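You operate a simulated robot arm through the tools that you are given. There is no shell and no other tool. Be economical: measure what you need, move in short steps, check, and stop when the job is done.

Carry out the task below with a simulated robot arm. There is one attempt and no reset: what you move stays moved.

JOB
Find the leaking coupling by the flow meter and pull its wing nut tight.
Fine: open the blue rail lever, shut one coupling at a time, and turn only the leaking one's nut, with its gauge at zero, under 0.1 bar. All three levers and the blue one end open, the meter at 0.

The check looks at the end state, three seconds after you hand in, the way a careful person would. Anything else that was tipped, shoved, dropped, spilled or broken makes it a failure.

ROBOT AND FRAMES
A 7-joint arm with a two-finger parallel gripper, fixed in place. Base frame: the origin is at the foot of the arm, x ahead of it, y to its left, z up; the work surface is at about z = 0.86. Readings come in m, degrees, newtons and seconds.
With the tool pointing down near the work surface it reaches from about 0.1 to 0.88 m from the base axis. Its first joint turns from -115.0 to 115.0 degrees. Payload 3.91 kg.
The TCP is the grasp point between the finger pads, 0.03 m short of the fingertips. In the tool frame z runs along the fingers and y along their closing line. Largest opening 0.11 m; finger width 0.02, thickness 0.01; the body of the gripper, 0.048 by 0.112 m, starts 0.055 m behind the TCP.
Orientation is told as [roll, pitch, yaw] about the base's x, y, z axes, in that order, counted from this pose: with the fingers straight down and closing along the base's y, the tool's x points along the base's -x, its y along +y and its z along -z.

CONTROLS
- The arm moves only by the tool drive_tool. Its arguments are lists of equal length, an entry for each row: "fingers": the closure, from 0 (fully open) to 1 (shut); "travel": the shift along the tool's x, y, z in units of 100 mm (1.0 is 100 mm), a list of three; "dr": the turn, a rotation vector about the tool's x, y, z in units of 180 degrees (1.0 is 180 degrees), a list of three. In form: {"fingers": [fingers, ...], "travel": [[dx, dy, dz], ...], "dr": [[rx, ry, rz], ...]}. A call has 1 to 20 rows; each row is the pose to reach, as a shift and turn from the pose commanded when the call began, along the tool's axes at that moment. A call with a number of a shift or a turn outside -1 to 1 is refused whole. Each row takes 0.2 s and may step no farther than 0.05 m and 8.6 degrees from the row before; otherwise, or with a gripper value out of range, the whole call is refused. Where a pose cannot be reached the arm comes as near as it can. A force on the tool above 40 N (or 10 N above the force at the start of the call, whichever is more), or a blocked arm, ends the call early, and 0.2 s more pass. Each finger travels about 0.153 m/s and halts on what it meets, pressing with about 45 N; the grip force reading is that of the motor and also rises with nothing between the fingers. The clock runs only during rows and for 0.2 s after the last one: add rows that repeat a pose to give the fingers time. It gives the time, the measured TCP pose, the force on the tool (base axes), the opening and the grip force at its end, in the units of the frame above (readings bear some noise), with the torque about the TCP (base axes, N m) and any sound that the robot's microphone picked up.
- Cameras (640 x 400 px; columns grow to the right, rows downward): "scene" is fixed at [0.4001, -0.5007, 1.6768]; the picture's right is [0.79, -0.61, 0.00], its down [-0.33, -0.42, -0.85] and it looks along [0.52, 0.67, -0.53] (base axes); focal length 281 px, centre (320, 200). "wrist" rides on the gripper at [0.072, 0.017, -0.103] in the tool frame; the picture's right is [-0.23, 0.97, 0.00], its down [-0.76, -0.18, -0.62] and it looks along [-0.61, -0.14, 0.78] (tool axes); focal length 222 px, centre (320, 200). There is no depth. A picture from a camera that has moved, and an enlarged one, comes with that camera's place and axes in the base frame and with its lens.
- camera(camera): a new picture of that camera. No time passes.
- raise_lower(by): slides the trunk up (or, below 0, down) by that many m; the arm rides with it, the base frame stays. It gives what a move gives, with no picture.
- zoom(camera, box): a new picture of the part [left, top, right, bottom] of that camera's present view, enlarged. No time passes.
- job_done(): hands the job in; it is judged then, once.

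Work in short steps. Places have to be worked out from the pictures, the camera data and where the tool is seen: move nearer, look again, correct. Check each grasp and each placing, and mend what went wrong. You have 120 turns and 68 pictures in all, those below and enlarged ones among them. Open the gripper and draw the arm clear of the work before you hand the job in, unless the task says otherwise; then end with one line.

The tools are called as a command line: name --argument value ..., lists and objects as JSON in quotes. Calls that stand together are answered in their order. drive_tool: Moves the arm, as the interface text tells. Its arguments: {"type":"object","properties":{"fingers":{"type":"array"},"travel":{"type":"array"},"dr":{"type":"array"}},"required":["fingers","travel","dr"]} The other tools are called the same way: raise_lower (by) slides the trunk up or down; camera (camera) takes a picture; zoom (camera, box) takes an enlarged picture of a part of a camera's view; job_done () hands the job in.

At the start:

```text
time: 0.0
position: [0.6407, -0.1856, 1.5161]
ee_rot: [-0.1, 0.0, 0.0]
ft_force: [-0.4, -0.6, 0.5]
wrist_torque: [-0.01, 0.0, -0.01]
opening: 0.1101
grasp_force: 0.1
trunk travel left (down, up): [-0.925, 0.065]
```

scene: 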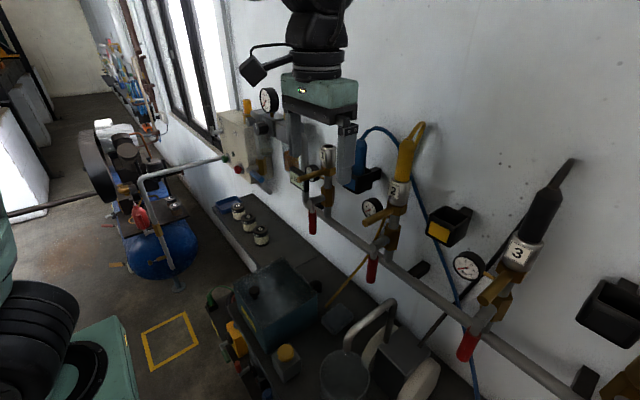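
wrist: 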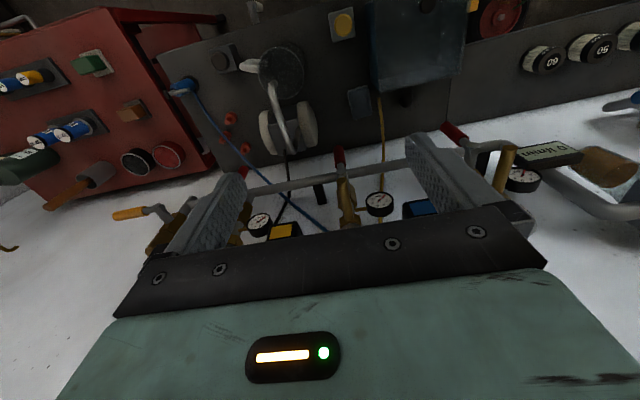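

The scene shows a rail on a wall with three couplings, gauges and red levers. I zoom in on the parts to understand them.

zoom --camera "scene" --box '[220, 80, 420, 260]'

zoom --camera "scene" --box '[340, 120, 640, 400]'

zoom --camera "wrist" --box '[100, 60, 580, 280]'

```text
2.22 times, centred on (320, 170) of scene
camera zoom: at [0.4001, -0.5007, 1.6768], right [0.79, -0.61, 0.0], down [-0.33, -0.42, -0.85], along [0.52, 0.67, -0.53], focal length 624 px, centre (320, 267)
```

zoom: 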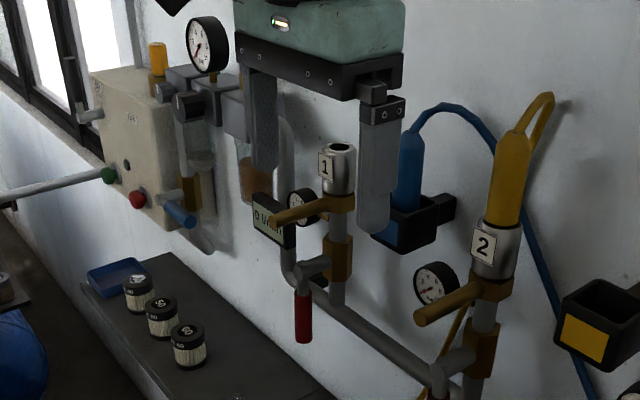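

```text
1.43 times, centred on (490, 260) of scene
camera zoom: at [0.4001, -0.5007, 1.6768], right [0.79, -0.61, 0.0], down [-0.33, -0.42, -0.85], along [0.52, 0.67, -0.53], focal length 401 px, centre (77, 114)
```

zoom: 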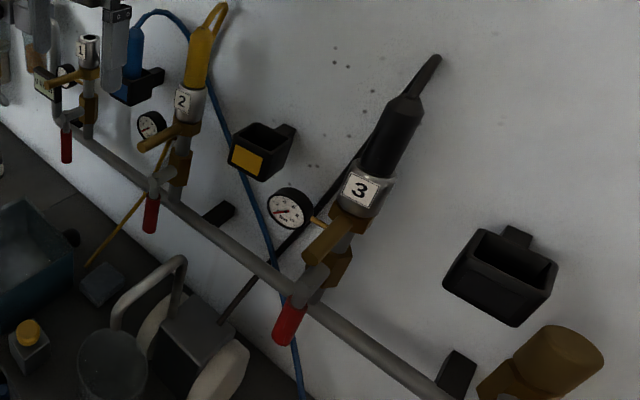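

```text
1.33 times, centred on (340, 170) of wrist
camera zoom: at [0.5674, -0.1677, 1.6213], right [0.23, 0.97, 0.0], down [0.76, -0.18, 0.62], along [0.61, -0.14, -0.78], focal length 296 px, centre (293, 240)
```

zoom: 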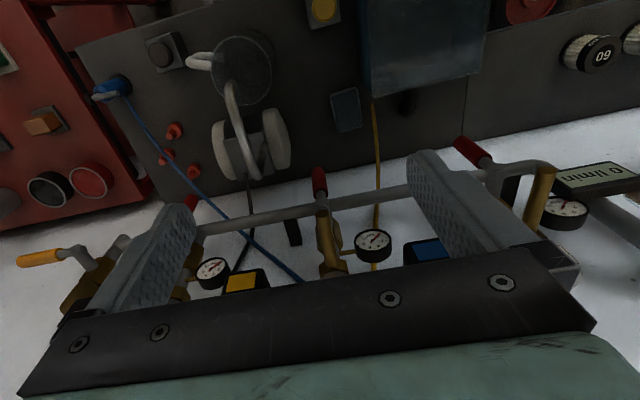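

The gauge of coupling 2 triangulates to about (0.86, -0.12, 1.29), so the wall is ahead at x≈0.95. I back the gripper off to see everything unobstructed.

drive_tool --fingers '[0, 0, 0, 0, 0, 0]' --travel '[[0.45, 0, 0], [0.9, 0, 0], [1, 0.4, 0], [1, 0.4, 0], [1, 0.4, 0], [1, 0.4, 0]]' --dr '[[0, 0, 0], [0, 0, 0], [0, 0, 0], [0, -0.045, 0], [0, -0.09, 0], [0, -0.135, 0]]'

```text
time: 1.4
position: [0.5535, -0.1341, 1.4967]
ee_rot: [0.1, -21.8, 0.0]
ft_force: [0.7, -0.1, -0.1]
wrist_torque: [0.04, 0.0, 0.03]
opening: 0.1101
grasp_force: 0.1
out of reach, approached as far as the arm can: row 6
trunk travel left (down, up): [-0.925, 0.065]
```

The arm limits reached near the top. Lower the trunk a bit so the arm is at coupling height, then look.

raise_lower --by -0.15

camera --camera "scene"

camera --camera "wrist"

```text
time: 3.1
position: [0.5528, -0.1352, 1.3465]
ee_rot: [0.0, -21.6, 0.1]
ft_force: [-0.9, -0.4, 0.0]
wrist_torque: [-0.01, 0.02, 0.0]
opening: 0.1101
grasp_force: 0.1
trunk travel left (down, up): [-0.775, 0.215]
```

```text
62 pictures are left
```

scene: 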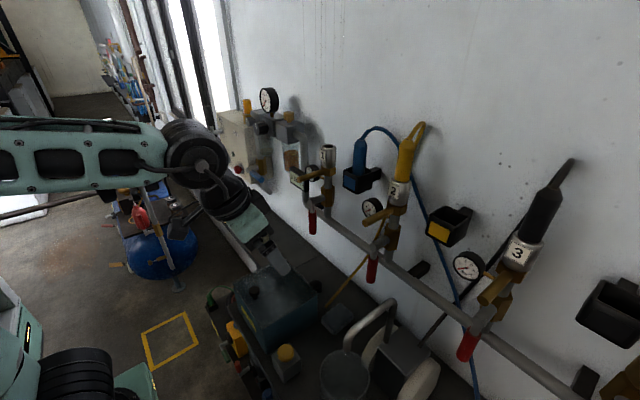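

```text
61 pictures are left
camera wrist: at [0.4476, -0.117, 1.4176], right [0.21, 0.97, 0.08], down [0.48, -0.18, 0.86], along [0.85, -0.14, -0.5], focal length 222 px, centre (320, 200)
```

wrist: 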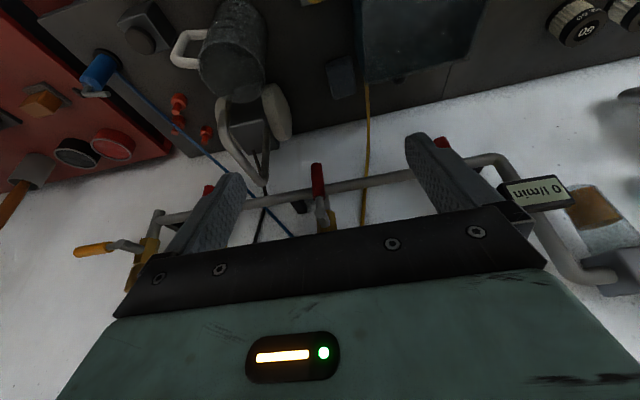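

Now an unobstructed view; zoom on the regulator area and each coupling.

zoom --camera "scene" --box '[215, 80, 345, 240]'

zoom --camera "scene" --box '[340, 120, 440, 290]'

zoom --camera "scene" --box '[430, 220, 640, 400]'

```text
2.50 times, centred on (280, 160) of scene
camera zoom: at [0.4001, -0.5007, 1.6768], right [0.79, -0.61, 0.0], down [-0.33, -0.42, -0.85], along [0.52, 0.67, -0.53], focal length 702 px, centre (420, 300)
```

zoom: 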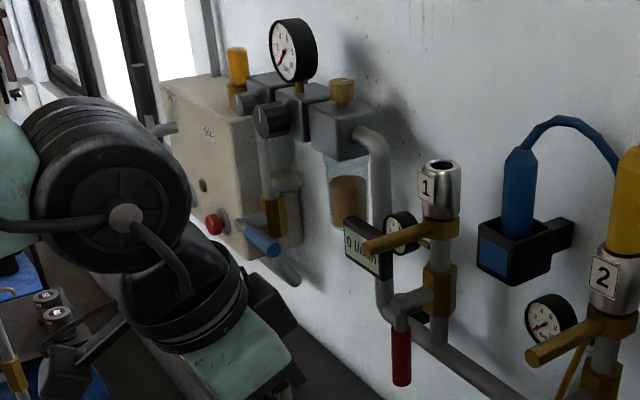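

```text
2.35 times, centred on (390, 205) of scene
camera zoom: at [0.4001, -0.5007, 1.6768], right [0.79, -0.61, 0.0], down [-0.33, -0.42, -0.85], along [0.52, 0.67, -0.53], focal length 661 px, centre (155, 188)
```

zoom: 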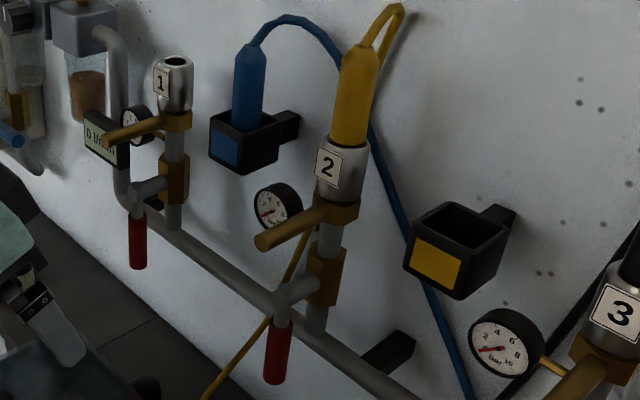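

```text
2.22 times, centred on (535, 310) of scene
camera zoom: at [0.4001, -0.5007, 1.6768], right [0.79, -0.61, 0.0], down [-0.33, -0.42, -0.85], along [0.52, 0.67, -0.53], focal length 624 px, centre (-158, -44)
```

zoom: 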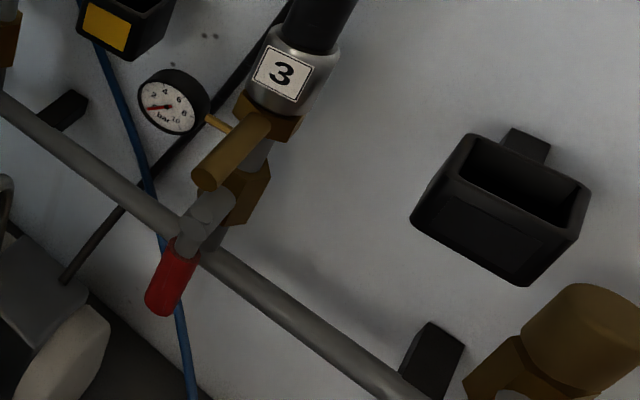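

Levers (red) hang in line with the risers (open), wings point at −x from nuts at z≈1.31, couplings at y≈0.08, −0.18, −0.44, riser x≈0.88. Next I tilt the tool to 45° and shift left to see the blue lever and meter.

drive_tool --fingers '[0, 0, 0, 0, 0, 0]' --travel '[[0, 0.4, 0], [0, 0.8, 0], [0, 1, 0], [0, 1, 0], [0, 1, 0], [0, 1, 0]]' --dr '[[0, 0, 0], [0, 0, 0], [0, -0.04, 0], [0, -0.08, 0], [0, -0.12, 0], [0, -0.13, 0]]'

camera --camera "wrist"

```text
time: 4.5
position: [0.573, -0.0051, 1.3071]
ee_rot: [0.0, -44.7, 0.1]
ft_force: [-0.7, -0.8, -0.2]
wrist_torque: [0.04, 0.05, 0.04]
opening: 0.1099
grasp_force: 0.0
out of reach, approached as far as the arm can: row 3, 4, 5, 6
trunk travel left (down, up): [-0.775, 0.215]
```

```text
57 pictures are left
camera wrist: at [0.4482, 0.0133, 1.3308], right [0.16, 0.97, 0.16], down [0.1, -0.18, 0.98], along [0.98, -0.14, -0.13], focal length 222 px, centre (320, 200)
```

wrist: 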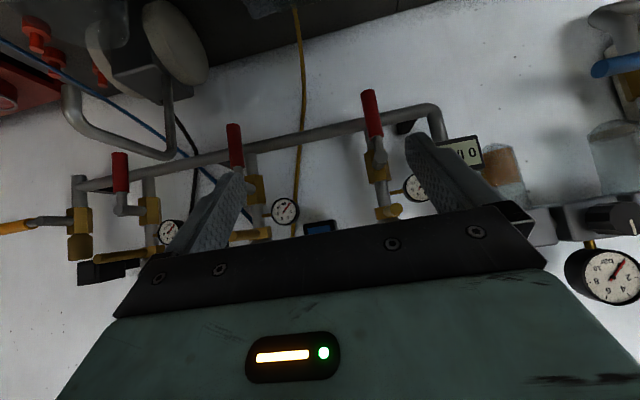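

The blue lever is at the upper right (picture is upside-down); I move left to see it.

drive_tool --fingers '[0, 0, 0]' --travel '[[0, 0.45, 0], [0, 0.9, 0], [0, 1, 0]]' --dr '[[0, 0, 0], [0, 0, 0], [0, 0, 0]]'

drive_tool --fingers '[0, 0, 0]' --travel '[[0, 0.45, 0], [0, 0.9, 0], [0, 1, 0]]' --dr '[[0, 0, 0], [0, 0, 0], [0, 0, 0]]'

camera --camera "wrist"

```text
time: 5.3
position: [0.5706, 0.0951, 1.3069]
ee_rot: [0.0, -45.0, 0.0]
ft_force: [-0.2, 0.1, 0.4]
wrist_torque: [-0.01, 0.03, -0.02]
opening: 0.1099
grasp_force: 0.1
trunk travel left (down, up): [-0.775, 0.215]
```

```text
time: 6.2
position: [0.5736, 0.1995, 1.3072]
ee_rot: [0.1, -45.1, -0.1]
ft_force: [-0.6, 0.7, 0.4]
wrist_torque: [0.01, 0.0, 0.02]
opening: 0.1101
grasp_force: 0.1
trunk travel left (down, up): [-0.775, 0.215]
```

```text
56 pictures are left
camera wrist: at [0.4485, 0.2169, 1.3301], right [0.16, 0.97, 0.16], down [0.1, -0.18, 0.98], along [0.98, -0.14, -0.12], focal length 222 px, centre (320, 200)
```

wrist: 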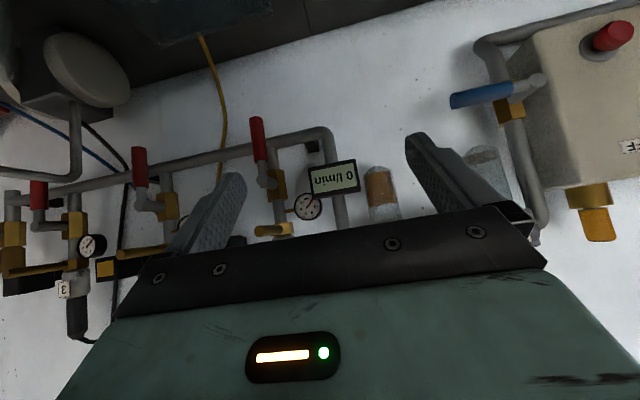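

Blue tip ≈ (0.822, 0.406, 1.161), hub ≈ (0.825, 0.53, 1.16): lever horizontal = shut. I close the fingers, tilt the tool nearer to horizontal (−70°) and go to above the lever's outer part.

drive_tool --fingers '[0.5, 1, 1, 1, 1]' --travel '[[0, 0.4, 0], [0, 0.8, 0], [0, 1, 0], [0, 1, 0], [0, 1, 0]]' --dr '[[0, -0.03, 0], [0, -0.06, 0], [0, -0.1, 0], [0, -0.139, 0], [0, -0.139, 0]]'

drive_tool --fingers '[1, 1, 1]' --travel '[[0, 0.4, 0], [0, 0.8, 0], [0, 1, 0]]' --dr '[[0, 0, 0], [0, 0, 0], [0, 0, 0]]'

camera --camera "wrist"

```text
time: 7.3
position: [0.5723, 0.2974, 1.3064]
ee_rot: [0.1, -70.0, -0.1]
ft_force: [-0.3, -1.2, 0.2]
wrist_torque: [-0.01, 0.03, 0.0]
opening: 0.0
grasp_force: 37.8
trunk travel left (down, up): [-0.775, 0.215]
```

```text
time: 8.2
position: [0.5733, 0.3941, 1.306]
ee_rot: [0.1, -70.0, -0.2]
ft_force: [-0.4, 0.1, 0.2]
wrist_torque: [0.03, 0.03, 0.04]
opening: 0.0002
grasp_force: 38.0
trunk travel left (down, up): [-0.775, 0.215]
```

```text
55 pictures are left
camera wrist: at [0.4514, 0.4124, 1.2754], right [0.08, 0.97, 0.21], down [-0.33, -0.18, 0.93], along [0.94, -0.14, 0.3], focal length 222 px, centre (320, 200)
```

wrist: 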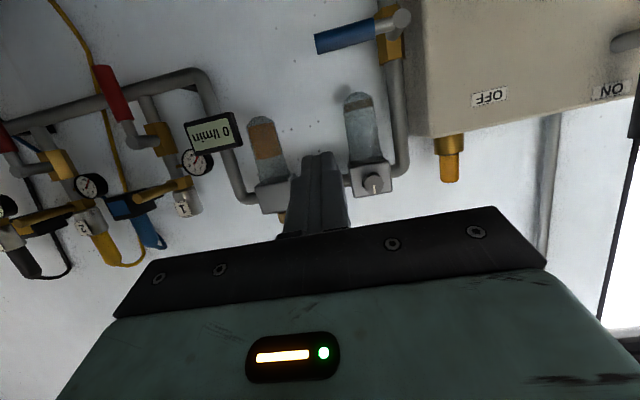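

Refined: tip (0.822, 0.403, 1.162), hub y≈0.52. I drop below the filter bowls, then advance to above the lever.

drive_tool --fingers '[1, 1, 1]' --travel '[[0.25, 0.1, 0.26], [0.5, 0.2, 0.52], [0.68, 0.3, 0.78]]' --dr '[[0, 0, 0], [0, 0, 0], [0, 0, 0]]'

drive_tool --fingers '[1, 1, 1]' --travel '[[-0.11, 0, 0.3], [-0.22, 0, 0.6], [-0.328, 0, 0.9]]' --dr '[[0, 0, 0], [0, 0, 0], [0, 0, 0]]'

camera --camera "wrist"

```text
time: 8.9
position: [0.6237, 0.4272, 1.2143]
ee_rot: [0.1, -70.0, -0.2]
ft_force: [-0.1, -0.3, 0.2]
wrist_torque: [0.05, 0.03, 0.02]
opening: 0.0002
grasp_force: 37.8
trunk travel left (down, up): [-0.775, 0.215]
```

```text
time: 9.8
position: [0.7187, 0.4262, 1.2155]
ee_rot: [0.1, -70.0, 0.0]
ft_force: [-0.1, -0.9, 0.0]
wrist_torque: [-0.03, 0.01, -0.01]
opening: 0.0
grasp_force: 38.0
trunk travel left (down, up): [-0.775, 0.215]
```

```text
54 pictures are left
camera wrist: at [0.5957, 0.4438, 1.1844], right [0.08, 0.97, 0.21], down [-0.32, -0.18, 0.93], along [0.94, -0.14, 0.3], focal length 222 px, centre (320, 200)
```

wrist: 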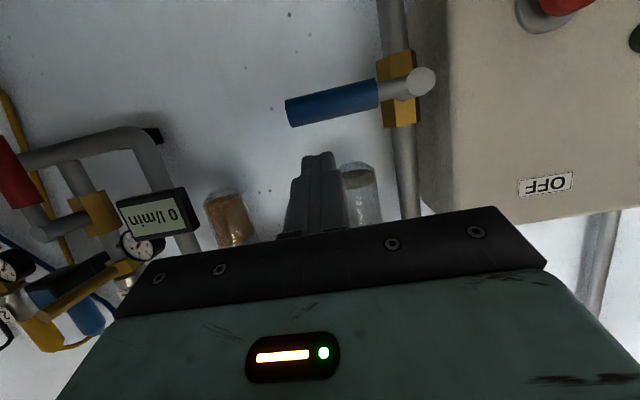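

Lever is confirmed at (0.822, 0.40–0.52, 1.163), and the grey box is behind x≈0.85. I advance over the lever and press it down.

drive_tool --fingers '[1, 1, 1]' --travel '[[-0.11, 0, 0.3], [-0.22, 0, 0.6], [-0.318, 0.04, 0.874]]' --dr '[[0, 0, 0], [0, 0, 0], [0, 0, 0]]'

drive_tool --fingers '[1, 1, 1, 1, 1, 1]' --travel '[[0.268, 0.01, 0.097], [0.38, 0.0, 0.14], [0.494, -0.02, 0.18], [0.6, 0, 0.22], [0.72, 0.02, 0.262], [0.93, 0.1, 0.338]]' --dr '[[0, 0, 0], [0, 0, 0], [0, 0, 0], [0, 0, 0], [0, 0, 0], [0, 0, 0]]'

camera --camera "wrist"

```text
time: 10.6
position: [0.8111, 0.4314, 1.2159]
ee_rot: [0.1, -70.0, -0.1]
ft_force: [0.4, -0.5, 0.2]
wrist_torque: [0.01, 0.03, -0.03]
opening: 0.0
grasp_force: 37.6
trunk travel left (down, up): [-0.775, 0.215]
```

```text
time: 11.9
position: [0.8123, 0.4398, 1.1122]
ee_rot: [0.2, -69.9, 0.0]
ft_force: [0.6, 0.0, 0.2]
wrist_torque: [-0.01, 0.05, 0.0]
opening: 0.0
grasp_force: 37.9
trunk travel left (down, up): [-0.775, 0.215]
```

```text
53 pictures are left
camera wrist: at [0.6884, 0.4573, 1.0829], right [0.08, 0.97, 0.21], down [-0.32, -0.18, 0.93], along [0.94, -0.14, 0.3], focal length 222 px, centre (320, 200)
```

wrist: 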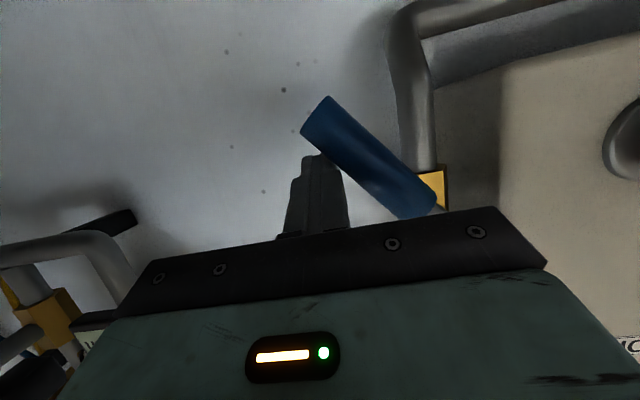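

The lever follows, at about 45°. I continue the arc to vertical.

drive_tool --fingers '[1, 1, 1, 1, 1, 1]' --travel '[[0.14, 0.15, 0.05], [0.22, 0.25, 0.08], [0.28, 0.35, 0.1], [0.33, 0.46, 0.12], [0.366, 0.57, 0.133], [0.366, 0.65, 0.133]]' --dr '[[0, 0, 0], [0, 0, 0], [0, 0, 0], [0, 0, 0], [0, 0, 0], [0, 0, 0]]'

camera --camera "wrist"

zoom --camera "scene" --box '[215, 80, 415, 260]'

```text
time: 13.3
position: [0.8102, 0.4816, 1.0773]
ee_rot: [-0.1, -70.1, -0.1]
ft_force: [0.2, -0.2, -0.3]
wrist_torque: [-0.02, -0.01, -0.04]
opening: 0.0
grasp_force: 37.7
out of reach, approached as far as the arm can: row 4, 5, 6
trunk travel left (down, up): [-0.775, 0.215]
```

```text
52 pictures are left
camera wrist: at [0.6878, 0.4993, 1.0465], right [0.08, 0.97, 0.21], down [-0.32, -0.18, 0.93], along [0.94, -0.14, 0.3], focal length 222 px, centre (320, 200)
```

wrist: 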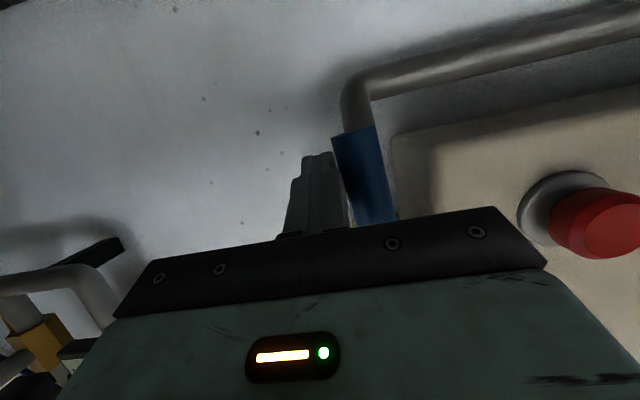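

```text
2.22 times, centred on (315, 170) of scene
camera zoom: at [0.4001, -0.5007, 1.6768], right [0.79, -0.61, 0.0], down [-0.33, -0.42, -0.85], along [0.52, 0.67, -0.53], focal length 624 px, centre (331, 267)
```

zoom: 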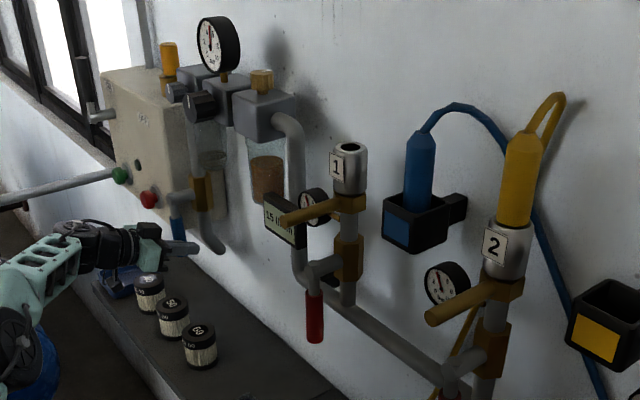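

The lever is nearly vertical and the meter reads 15 l/min, but the arm hit reach limit. I yaw the tool outward to gain reach and finish the push.

drive_tool --fingers '[1, 1, 1, 1, 1, 1]' --travel '[[0, 0, 0], [0, 0, 0], [0, 0, 0], [0, 0.08, 0], [0, 0.16, 0], [0, 0.24, 0]]' --dr '[[-0.03, 0, -0.011], [-0.06, 0, -0.022], [-0.09, 0, -0.033], [-0.1, 0, -0.036], [-0.1, 0, -0.036], [-0.1, 0, -0.036]]'

camera --camera "wrist"

```text
time: 14.6
position: [0.8096, 0.4901, 1.0783]
ee_rot: [-0.4, -69.9, 18.7]
ft_force: [-21.9, -23.1, 5.4]
wrist_torque: [0.3, -0.24, 0.31]
opening: 0.0
grasp_force: 37.9
trunk travel left (down, up): [-0.775, 0.215]
stopped in row 6: the force on the tool passed its limit at 46 N (the readings are from after the stop); the commanded pose is now the measured one
```

```text
50 pictures are left
camera wrist: at [0.6877, 0.469, 1.0475], right [-0.23, 0.95, 0.21], down [-0.25, -0.27, 0.93], along [0.94, 0.16, 0.3], focal length 222 px, centre (320, 200)
```

wrist: 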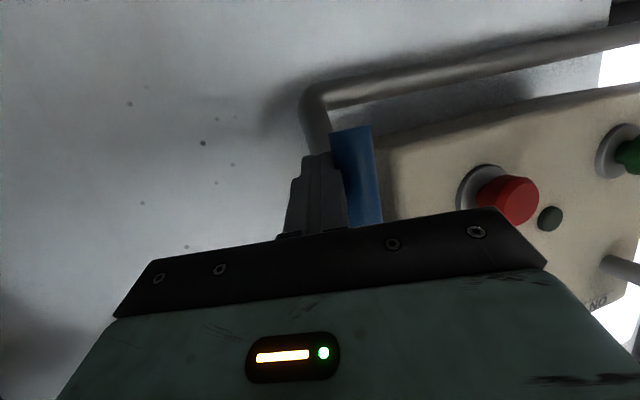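

The lever hit its stop, so it's fully open. I back away from it and read the meter and gauges.

drive_tool --fingers '[1, 1, 1, 1, 1]' --travel '[[0, -0.3, 0], [0, -0.3, -0.4], [0, -0.3, -0.8], [0, -0.3, -1], [-0.4, -0.3, -1]]' --dr '[[0, 0, 0], [0, 0, 0], [0, 0, 0], [0.04, 0, 0.014], [0.08, 0, 0.028]]'

zoom --camera "scene" --box '[240, 130, 340, 200]'

zoom --camera "scene" --box '[340, 170, 500, 300]'

```text
time: 15.8
position: [0.7435, 0.4402, 1.1478]
ee_rot: [-0.9, -69.9, 4.1]
ft_force: [0.1, 0.5, 0.0]
wrist_torque: [0.01, -0.01, -0.03]
opening: 0.0002
grasp_force: 38.0
trunk travel left (down, up): [-0.775, 0.215]
```

```text
5.71 times, centred on (290, 165) of scene
camera zoom: at [0.4001, -0.5007, 1.6768], right [0.79, -0.61, 0.0], down [-0.33, -0.42, -0.85], along [0.52, 0.67, -0.53], focal length 1605 px, centre (491, 400)
```

zoom: 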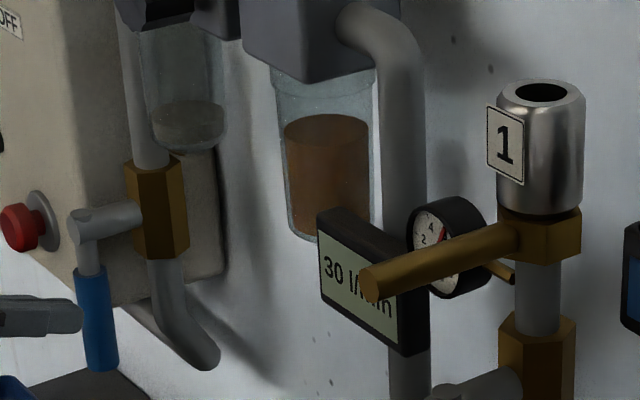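

```text
3.08 times, centred on (420, 235) of scene
camera zoom: at [0.4001, -0.5007, 1.6768], right [0.79, -0.61, 0.0], down [-0.33, -0.42, -0.85], along [0.52, 0.67, -0.53], focal length 864 px, centre (12, 92)
```

zoom: 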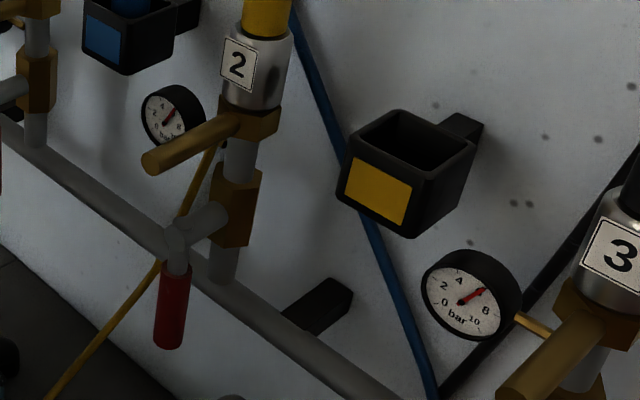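

Blue open; flow is 30 l/min with all gauges at ~6 bar. Now test coupling 1: I travel to the right at a safe distance from the wall, to beside its red lever.

drive_tool --fingers '[1, 1, 1, 1]' --travel '[[0.15, -0.25, -0.25], [0.3, -0.5, -0.5], [0.45, -0.75, -0.65], [0.58, -0.95, -0.78]]' --dr '[[0.022, 0, 0.0075], [0.022, 0, 0.0075], [0.022, 0, 0.0075], [0.022, 0, 0.0075]]'

drive_tool --fingers '[1, 1, 1]' --travel '[[0, -0.35, 0], [0, -0.7, 0], [0, -1, 0]]' --dr '[[0, 0, 0], [0, 0, 0], [0, 0, 0]]'

drive_tool --fingers '[1, 1, 1]' --travel '[[0, -0.35, 0], [0, -0.7, 0], [0, -1, 0]]' --dr '[[0, 0, 0], [0, 0, 0], [0, 0, 0]]'

camera --camera "wrist"

```text
time: 16.9
position: [0.7203, 0.2702, 1.1211]
ee_rot: [-0.8, -69.8, -8.6]
ft_force: [-0.7, 0.7, 0.7]
wrist_torque: [-0.02, 0.0, -0.02]
opening: 0.0
grasp_force: 37.3
trunk travel left (down, up): [-0.775, 0.215]
stopped in row 4: the arm was blocked; the commanded pose is now the measured one
```

```text
time: 17.9
position: [0.7171, 0.151, 1.116]
ee_rot: [-5.4, -70.3, -6.5]
ft_force: [-0.1, 0.6, 0.4]
wrist_torque: [-0.01, -0.01, 0.02]
opening: 0.0003
grasp_force: 37.9
trunk travel left (down, up): [-0.775, 0.215]
stopped in row 3: the arm was blocked; the commanded pose is now the measured one
```

```text
time: 18.7
position: [0.6943, 0.0539, 1.1191]
ee_rot: [-6.1, -70.2, -6.0]
ft_force: [-1.7, 0.2, 0.1]
wrist_torque: [-0.02, 0.0, 0.0]
opening: 0.0
grasp_force: 37.5
trunk travel left (down, up): [-0.775, 0.215]
```

```text
47 pictures are left
camera wrist: at [0.5789, 0.0955, 1.0878], right [0.27, 0.95, 0.18], down [-0.35, -0.07, 0.93], along [0.89, -0.32, 0.31], focal length 222 px, centre (320, 200)
```

wrist: 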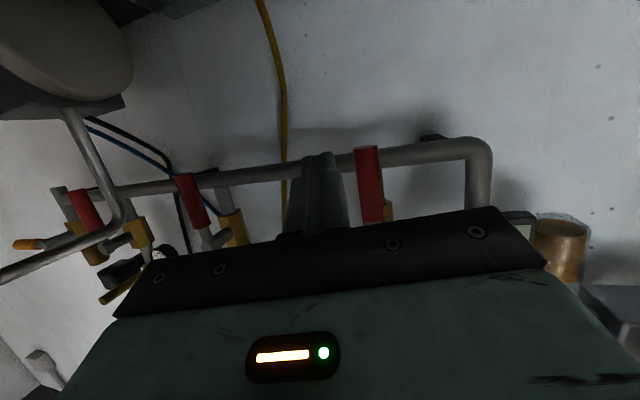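

The arm was "blocked" briefly, so I check the scene for what it met.

camera --camera "scene"

```text
46 pictures are left
```

scene: 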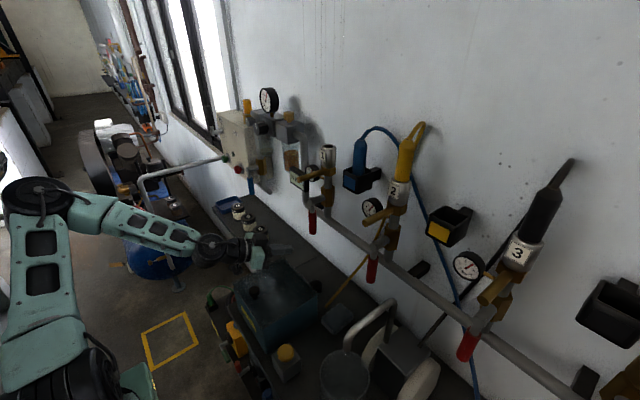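

No contact is visible; it was likely a joint-speed issue. I straighten the orientation and move to the +y side of lever 1.

drive_tool --fingers '[1, 1, 1, 1]' --travel '[[0, 0.2, -0.05], [0, 0.4, -0.1], [0, 0.6, -0.1], [0, 0.75, -0.1]]' --dr '[[-0.02, 0, -0.003], [-0.04, 0, -0.007], [-0.0645, 0, -0.011], [-0.0645, 0, -0.011]]'

camera --camera "wrist"

```text
time: 19.7
position: [0.7052, 0.1269, 1.1188]
ee_rot: [-1.7, -70.2, 1.5]
ft_force: [0.1, 0.3, 0.6]
wrist_torque: [0.01, 0.0, -0.05]
opening: 0.0001
grasp_force: 38.0
trunk travel left (down, up): [-0.775, 0.215]
```

```text
45 pictures are left
camera wrist: at [0.5827, 0.1449, 1.0866], right [0.08, 0.98, 0.2], down [-0.33, -0.17, 0.93], along [0.94, -0.14, 0.31], focal length 222 px, centre (320, 200)
```

wrist: 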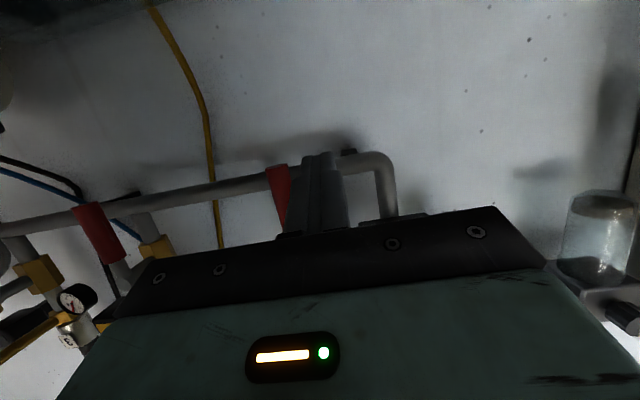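

Lever 1 at y≈0.07, tip z≈1.11. I advance on its +y side and sweep it toward −y.

drive_tool --fingers '[1, 1, 1, 1]' --travel '[[-0.16, -0.1, 0.31], [-0.32, -0.15, 0.63], [-0.48, -0.15, 0.94], [-0.48, -0.15, 0.94]]' --dr '[[0, 0, 0], [0, 0, 0], [0, 0, 0], [0, 0, 0]]'

drive_tool --fingers '[1, 1, 1, 1, 1]' --travel '[[0, -0.16, 0], [0.015, -0.3, 0.005], [0.028, -0.45, 0.01], [-0.028, -0.73, -0.01], [-0.135, -0.92, -0.05]]' --dr '[[0, 0, 0], [0, 0, 0], [0, 0, 0], [0, 0, 0], [0, 0, 0]]'

camera --camera "wrist"

```text
time: 20.7
position: [0.8051, 0.1179, 1.1325]
ee_rot: [0.7, -70.2, -0.7]
ft_force: [-0.2, -0.4, -0.2]
wrist_torque: [-0.02, 0.01, 0.01]
opening: 0.0
grasp_force: 37.6
trunk travel left (down, up): [-0.775, 0.215]
```

```text
time: 21.9
position: [0.8065, 0.0224, 1.1488]
ee_rot: [0.5, -70.3, -0.5]
ft_force: [-0.2, 1.0, -0.1]
wrist_torque: [0.0, -0.05, -0.06]
opening: 0.0003
grasp_force: 37.8
trunk travel left (down, up): [-0.775, 0.215]
```

```text
44 pictures are left
camera wrist: at [0.6845, 0.0407, 1.116], right [0.08, 0.97, 0.22], down [-0.33, -0.18, 0.93], along [0.94, -0.14, 0.31], focal length 222 px, centre (320, 200)
```

wrist: 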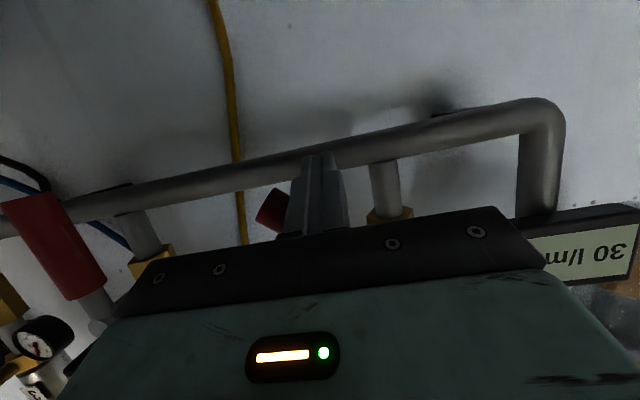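

The lever follows (tip appearing past the finger), ~55°. Continue to horizontal.

drive_tool --fingers '[1, 1, 1, 1, 1, 1]' --travel '[[-0.08, -0.1, -0.03], [-0.146, -0.17, -0.053], [-0.26, -0.25, -0.096], [-0.38, -0.3, -0.14], [-0.46, -0.3, -0.17], [-0.54, -0.3, -0.2]]' --dr '[[0, 0, 0], [0, 0, 0], [0, 0, 0], [0, 0, 0], [0, 0, 0], [0, 0, 0]]'

zoom --camera "scene" --box '[240, 120, 400, 240]'

```text
time: 23.3
position: [0.8059, -0.0075, 1.2064]
ee_rot: [0.5, -70.2, -0.5]
ft_force: [0.3, -1.0, -1.3]
wrist_torque: [0.01, 0.01, -0.05]
opening: 0.0
grasp_force: 37.7
trunk travel left (down, up): [-0.775, 0.215]
```

```text
3.33 times, centred on (320, 180) of scene
camera zoom: at [0.4001, -0.5007, 1.6768], right [0.79, -0.61, 0.0], down [-0.33, -0.42, -0.85], along [0.52, 0.67, -0.53], focal length 936 px, centre (320, 267)
```

zoom: 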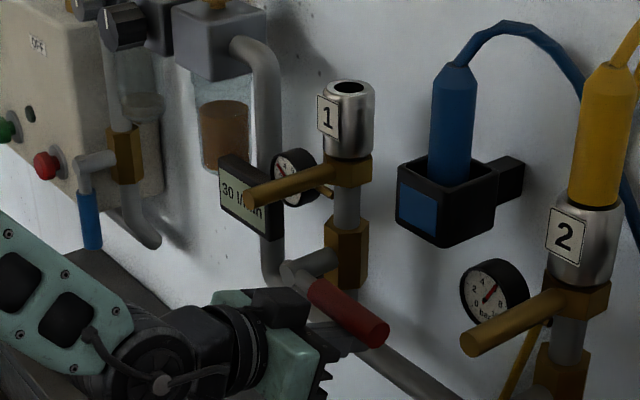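

Lever 1 still seems a little below horizontal; meter reads 30. I push up to the stop.

drive_tool --fingers '[1, 1, 1, 1, 1, 1]' --travel '[[-0.07, 0, -0.025], [-0.14, 0, -0.05], [-0.2, 0, -0.073], [-0.26, 0, -0.095], [-0.3, 0, -0.11], [-0.35, 0, -0.128]]' --dr '[[0, 0, 0], [0, 0, 0], [0, 0, 0], [0, 0, 0], [0, 0, 0], [0, 0, 0]]'

zoom --camera "scene" --box '[240, 120, 400, 240]'

```text
time: 24.0
position: [0.7996, -0.0082, 1.2116]
ee_rot: [-0.1, -68.8, 0.2]
ft_force: [-6.0, 0.3, -6.3]
wrist_torque: [0.01, 0.02, 0.03]
opening: 0.0
grasp_force: 37.5
trunk travel left (down, up): [-0.775, 0.215]
stopped in row 3: the force on the tool passed its limit at 44 N (the readings are from after the stop); the commanded pose is now the measured one
```

```text
3.33 times, centred on (320, 180) of scene
camera zoom: at [0.4001, -0.5007, 1.6768], right [0.79, -0.61, 0.0], down [-0.33, -0.42, -0.85], along [0.52, 0.67, -0.53], focal length 936 px, centre (320, 267)
```

zoom: 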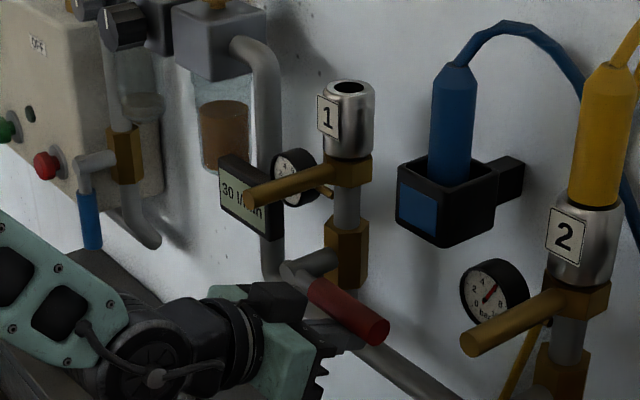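

The stop is reached. I check gauge 1 and meter closely.

zoom --camera "scene" --box '[292, 155, 328, 180]'

```text
16.00 times, centred on (310, 168) of scene
camera zoom: at [0.4001, -0.5007, 1.6768], right [0.79, -0.61, 0.0], down [-0.33, -0.42, -0.85], along [0.52, 0.67, -0.53], focal length 4493 px, centre (480, 720)
```

zoom: 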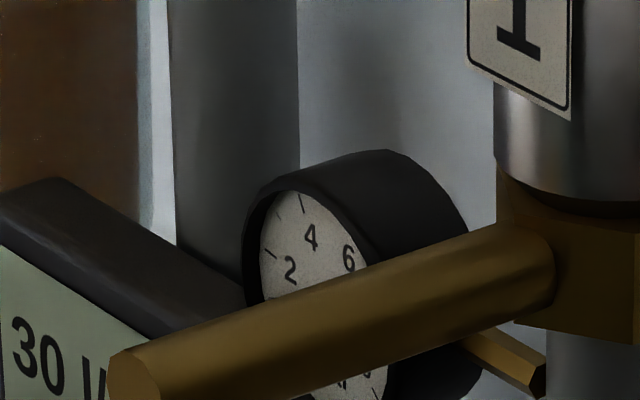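

Gauge 1's needle has left 6 bar while the flow stays 30, so coupling 1 is not leaking. I reopen lever 1: retreat, rise above it, and press it back down.

drive_tool --fingers '[1, 1, 1, 1, 1]' --travel '[[0.1, 0, 0], [0.1, 0, -0.4], [0.1, 0, -0.8], [-0.1, 0, -1], [-0.35, 0, -1]]' --dr '[[0, 0, 0], [0, 0, 0], [0, 0, 0], [0, 0, 0], [0, 0, 0]]'

drive_tool --fingers '[1, 1, 1]' --travel '[[-0.1, 0, 0.3], [-0.2, 0, 0.6], [-0.28, 0, 0.88]]' --dr '[[0, 0, 0], [0, 0, 0], [0, 0, 0]]'

drive_tool --fingers '[1, 1, 1, 1, 1]' --travel '[[0.2, 0.03, 0.07], [0.35, 0.0, 0.13], [0.53, 0, 0.19], [0.68, 0.03, 0.25], [0.8, 0.06, 0.29]]' --dr '[[0, 0, 0], [0, 0, 0], [0, 0, 0], [0, 0, 0], [0, 0, 0]]'

camera --camera "wrist"

```text
time: 25.2
position: [0.7214, -0.0108, 1.2817]
ee_rot: [0.0, -69.0, 0.1]
ft_force: [-1.7, 0.7, -0.4]
wrist_torque: [0.01, -0.02, 0.0]
opening: 0.0001
grasp_force: 38.5
trunk travel left (down, up): [-0.775, 0.215]
```

```text
time: 26.0
position: [0.8155, -0.0093, 1.2748]
ee_rot: [-0.1, -69.1, 0.2]
ft_force: [0.4, -0.6, 0.7]
wrist_torque: [0.01, -0.01, -0.03]
opening: 0.0003
grasp_force: 37.7
trunk travel left (down, up): [-0.775, 0.215]
```

```text
time: 27.2
position: [0.8111, -0.0028, 1.1904]
ee_rot: [-0.1, -69.0, 0.2]
ft_force: [-0.5, 0.0, 0.4]
wrist_torque: [0.0, 0.01, -0.02]
opening: 0.0
grasp_force: 38.2
trunk travel left (down, up): [-0.775, 0.215]
```

```text
40 pictures are left
camera wrist: at [0.6888, 0.0145, 1.1609], right [0.08, 0.97, 0.21], down [-0.31, -0.18, 0.93], along [0.95, -0.14, 0.29], focal length 222 px, centre (320, 200)
```

wrist: 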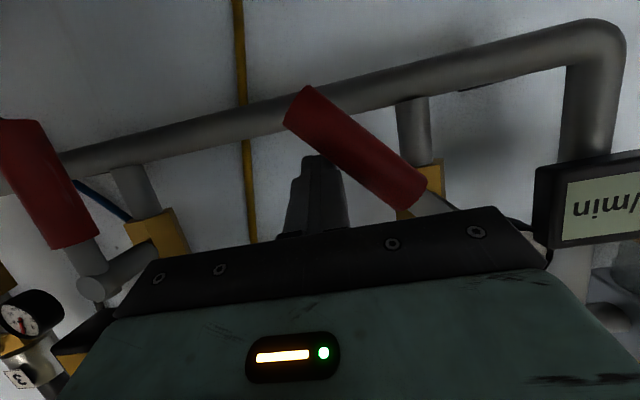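

Working; finish the arc until the stop.

drive_tool --fingers '[1, 1, 1, 1, 1, 1, 1, 1]' --travel '[[0.18, 0.11, 0.065], [0.32, 0.27, 0.12], [0.39, 0.39, 0.14], [0.44, 0.5, 0.16], [0.44, 0.57, 0.16], [0.44, 0.63, 0.16], [0.44, 0.68, 0.16], [0.44, 0.73, 0.16]]' --dr '[[0, 0, 0], [0, 0, 0], [0, 0, 0], [0, 0, 0], [0, 0, 0], [0, 0, 0], [0, 0, 0], [0, 0, 0]]'

drive_tool --fingers '[1, 1, 1]' --travel '[[0, -0.2, 0], [0, -0.3, -0.45], [0, -0.3, -0.9]]' --dr '[[0, 0, 0], [0, 0, 0], [0, 0, 0]]'

zoom --camera "scene" --box '[240, 120, 400, 240]'

```text
time: 28.5
position: [0.8121, 0.0439, 1.1445]
ee_rot: [0.0, -69.4, -1.3]
ft_force: [-2.4, -13.9, 3.2]
wrist_torque: [0.13, -0.06, -0.02]
opening: 0.0001
grasp_force: 38.4
trunk travel left (down, up): [-0.775, 0.215]
stopped in row 6: the force on the tool passed its limit at 44 N (the readings are from after the stop); the commanded pose is now the measured one
```

```text
time: 29.3
position: [0.7268, 0.0215, 1.1741]
ee_rot: [-0.3, -69.3, -0.9]
ft_force: [-0.4, 0.9, 0.2]
wrist_torque: [-0.05, 0.04, 0.01]
opening: 0.0004
grasp_force: 38.0
trunk travel left (down, up): [-0.775, 0.215]
```

```text
3.33 times, centred on (320, 180) of scene
camera zoom: at [0.4001, -0.5007, 1.6768], right [0.79, -0.61, 0.0], down [-0.33, -0.42, -0.85], along [0.52, 0.67, -0.53], focal length 936 px, centre (320, 267)
```

zoom: 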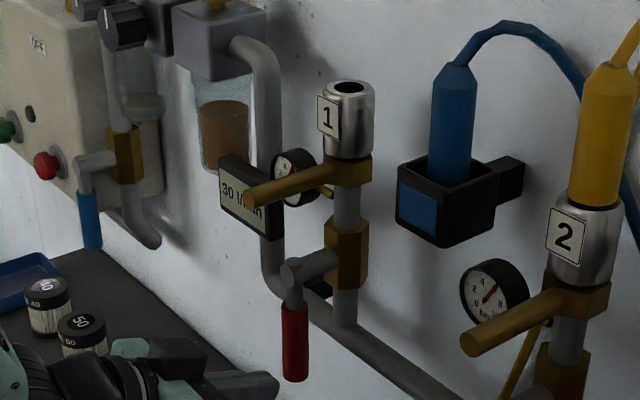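

Lever 1 is vertical again. Now to coupling 2's lever, approaching from its +y side.

drive_tool --fingers '[1, 1, 1]' --travel '[[0.15, -0.35, -0.05], [0.3, -0.7, -0.05], [0.44, -1, -0.05]]' --dr '[[0, 0, 0], [0, 0, 0], [0, 0, 0]]'

drive_tool --fingers '[1, 1]' --travel '[[0, -0.3, 0], [0, -0.55, 0]]' --dr '[[0, 0, 0], [0, 0, 0]]'

camera --camera "wrist"

```text
time: 30.1
position: [0.7051, -0.0792, 1.1383]
ee_rot: [-0.1, -69.3, -0.9]
ft_force: [-0.4, 1.0, 0.1]
wrist_torque: [0.01, -0.02, -0.03]
opening: 0.0
grasp_force: 37.6
trunk travel left (down, up): [-0.775, 0.215]
```

```text
time: 30.7
position: [0.7047, -0.1334, 1.1383]
ee_rot: [-0.1, -69.3, -0.9]
ft_force: [-0.2, 0.0, 0.8]
wrist_torque: [0.01, 0.02, -0.05]
opening: 0.0
grasp_force: 37.5
trunk travel left (down, up): [-0.775, 0.215]
```

```text
38 pictures are left
camera wrist: at [0.5827, -0.1139, 1.1092], right [0.1, 0.97, 0.21], down [-0.32, -0.17, 0.93], along [0.94, -0.16, 0.29], focal length 222 px, centre (320, 200)
```

wrist: 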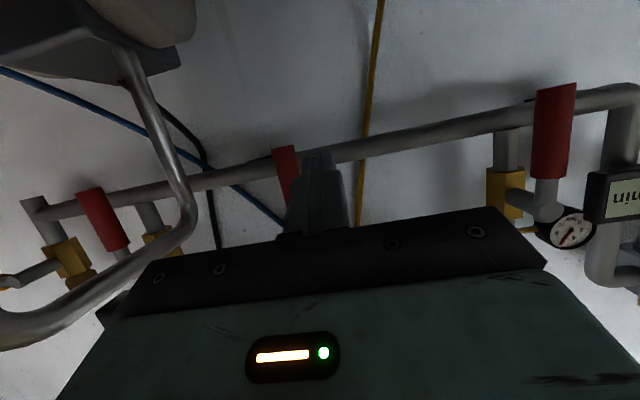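

Lever 2 is at y≈-0.18, but a grinder handle at (0.64–0.77, −0.275, 1.16) crowds its swing. I'll test coupling 3 first (freer); rise over the handle and go there.

drive_tool --fingers '[1, 1, 1]' --travel '[[-0.35, 0, -0.12], [-0.7, 0, -0.24], [-0.94, 0, -0.342]]' --dr '[[0, 0, 0], [0, 0, 0], [0, 0, 0]]'

drive_tool --fingers '[1, 1, 1]' --travel '[[-0.35, -0.1, -0.12], [-0.65, -0.4, -0.23], [-0.8, -0.7, -0.29]]' --dr '[[0, 0, 0], [0, 0, 0], [0, 0, 0]]'

drive_tool --fingers '[1, 1, 1]' --travel '[[0, -0.35, 0], [0, -0.7, 0], [0, -0.95, 0]]' --dr '[[0, 0, 0], [0, 0, 0], [0, 0, 0]]'

drive_tool --fingers '[1, 1, 1]' --travel '[[0, -0.35, 0], [0, -0.7, 0], [0, -0.97, 0]]' --dr '[[0, 0, 0], [0, 0, 0], [0, 0, 0]]'

camera --camera "wrist"

camera --camera "scene"

```text
time: 31.5
position: [0.7053, -0.1338, 1.2378]
ee_rot: [-0.1, -69.3, -0.8]
ft_force: [0.2, -0.7, -0.4]
wrist_torque: [0.0, 0.01, 0.0]
opening: 0.0
grasp_force: 37.4
trunk travel left (down, up): [-0.775, 0.215]
```

```text
time: 32.3
position: [0.7024, -0.2025, 1.3191]
ee_rot: [0.0, -69.2, -1.0]
ft_force: [0.0, -0.1, 1.0]
wrist_torque: [0.01, 0.0, -0.03]
opening: 0.0
grasp_force: 37.8
trunk travel left (down, up): [-0.775, 0.215]
```

```text
time: 33.1
position: [0.7029, -0.297, 1.3219]
ee_rot: [-0.1, -69.3, -0.8]
ft_force: [0.2, 0.3, 0.4]
wrist_torque: [0.01, 0.06, -0.03]
opening: 0.0
grasp_force: 38.0
trunk travel left (down, up): [-0.775, 0.215]
```

```text
time: 33.9
position: [0.7045, -0.3962, 1.3215]
ee_rot: [0.0, -69.4, -0.9]
ft_force: [-0.3, -0.3, 0.0]
wrist_torque: [-0.02, -0.01, 0.0]
opening: 0.0001
grasp_force: 37.7
trunk travel left (down, up): [-0.775, 0.215]
```

```text
37 pictures are left
camera wrist: at [0.5825, -0.3769, 1.2916], right [0.1, 0.97, 0.21], down [-0.32, -0.17, 0.93], along [0.94, -0.16, 0.29], focal length 222 px, centre (320, 200)
```

wrist: 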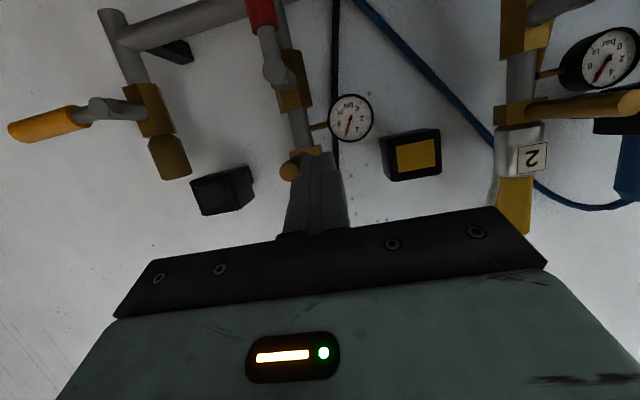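

```text
36 pictures are left
```

scene: 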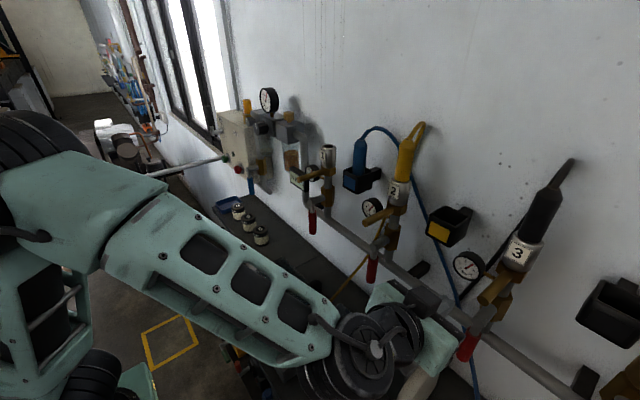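

Both gauges 2 and 3 read ~6 bar. Lever 3 hub ≈ (−0.438, 1.23). I descend on its +y side and advance.

drive_tool --fingers '[1, 1, 1]' --travel '[[0.35, 0, 0.12], [0.7, 0, 0.24], [0.94, 0, 0.342]]' --dr '[[0, 0, 0], [0, 0, 0], [0, 0, 0]]'

drive_tool --fingers '[1, 1, 1]' --travel '[[0.35, 0, 0.12], [0.6, 0, 0.2], [0.71, 0, 0.26]]' --dr '[[0, 0, 0], [0, 0, 0], [0, 0, 0]]'

drive_tool --fingers '[1, 1, 1]' --travel '[[-0.12, 0, 0.33], [-0.24, 0, 0.66], [-0.36, 0, 0.98]]' --dr '[[0, 0, 0], [0, 0, 0], [0, 0, 0]]'

camera --camera "wrist"

```text
time: 34.7
position: [0.7002, -0.3979, 1.2215]
ee_rot: [-0.1, -69.3, -0.8]
ft_force: [0.4, -1.6, -0.1]
wrist_torque: [-0.01, -0.02, -0.05]
opening: 0.0002
grasp_force: 37.8
trunk travel left (down, up): [-0.775, 0.215]
```

```text
time: 35.5
position: [0.6999, -0.3974, 1.1464]
ee_rot: [-0.1, -69.3, -0.9]
ft_force: [-0.1, 0.5, -0.4]
wrist_torque: [0.01, 0.02, -0.05]
opening: 0.0
grasp_force: 37.8
trunk travel left (down, up): [-0.775, 0.215]
```

```text
time: 36.3
position: [0.8034, -0.3991, 1.1465]
ee_rot: [0.0, -69.4, -1.1]
ft_force: [-0.2, 0.4, 0.5]
wrist_torque: [-0.02, 0.0, 0.0]
opening: 0.0002
grasp_force: 37.4
trunk travel left (down, up): [-0.775, 0.215]
```

```text
35 pictures are left
camera wrist: at [0.6806, -0.3789, 1.1158], right [0.1, 0.97, 0.21], down [-0.32, -0.17, 0.93], along [0.94, -0.16, 0.29], focal length 222 px, centre (320, 200)
```

wrist: 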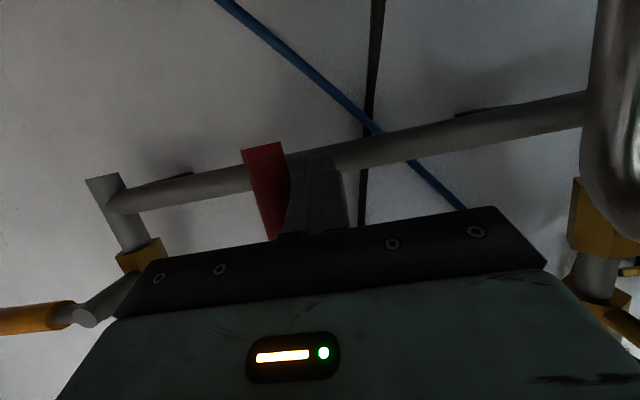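

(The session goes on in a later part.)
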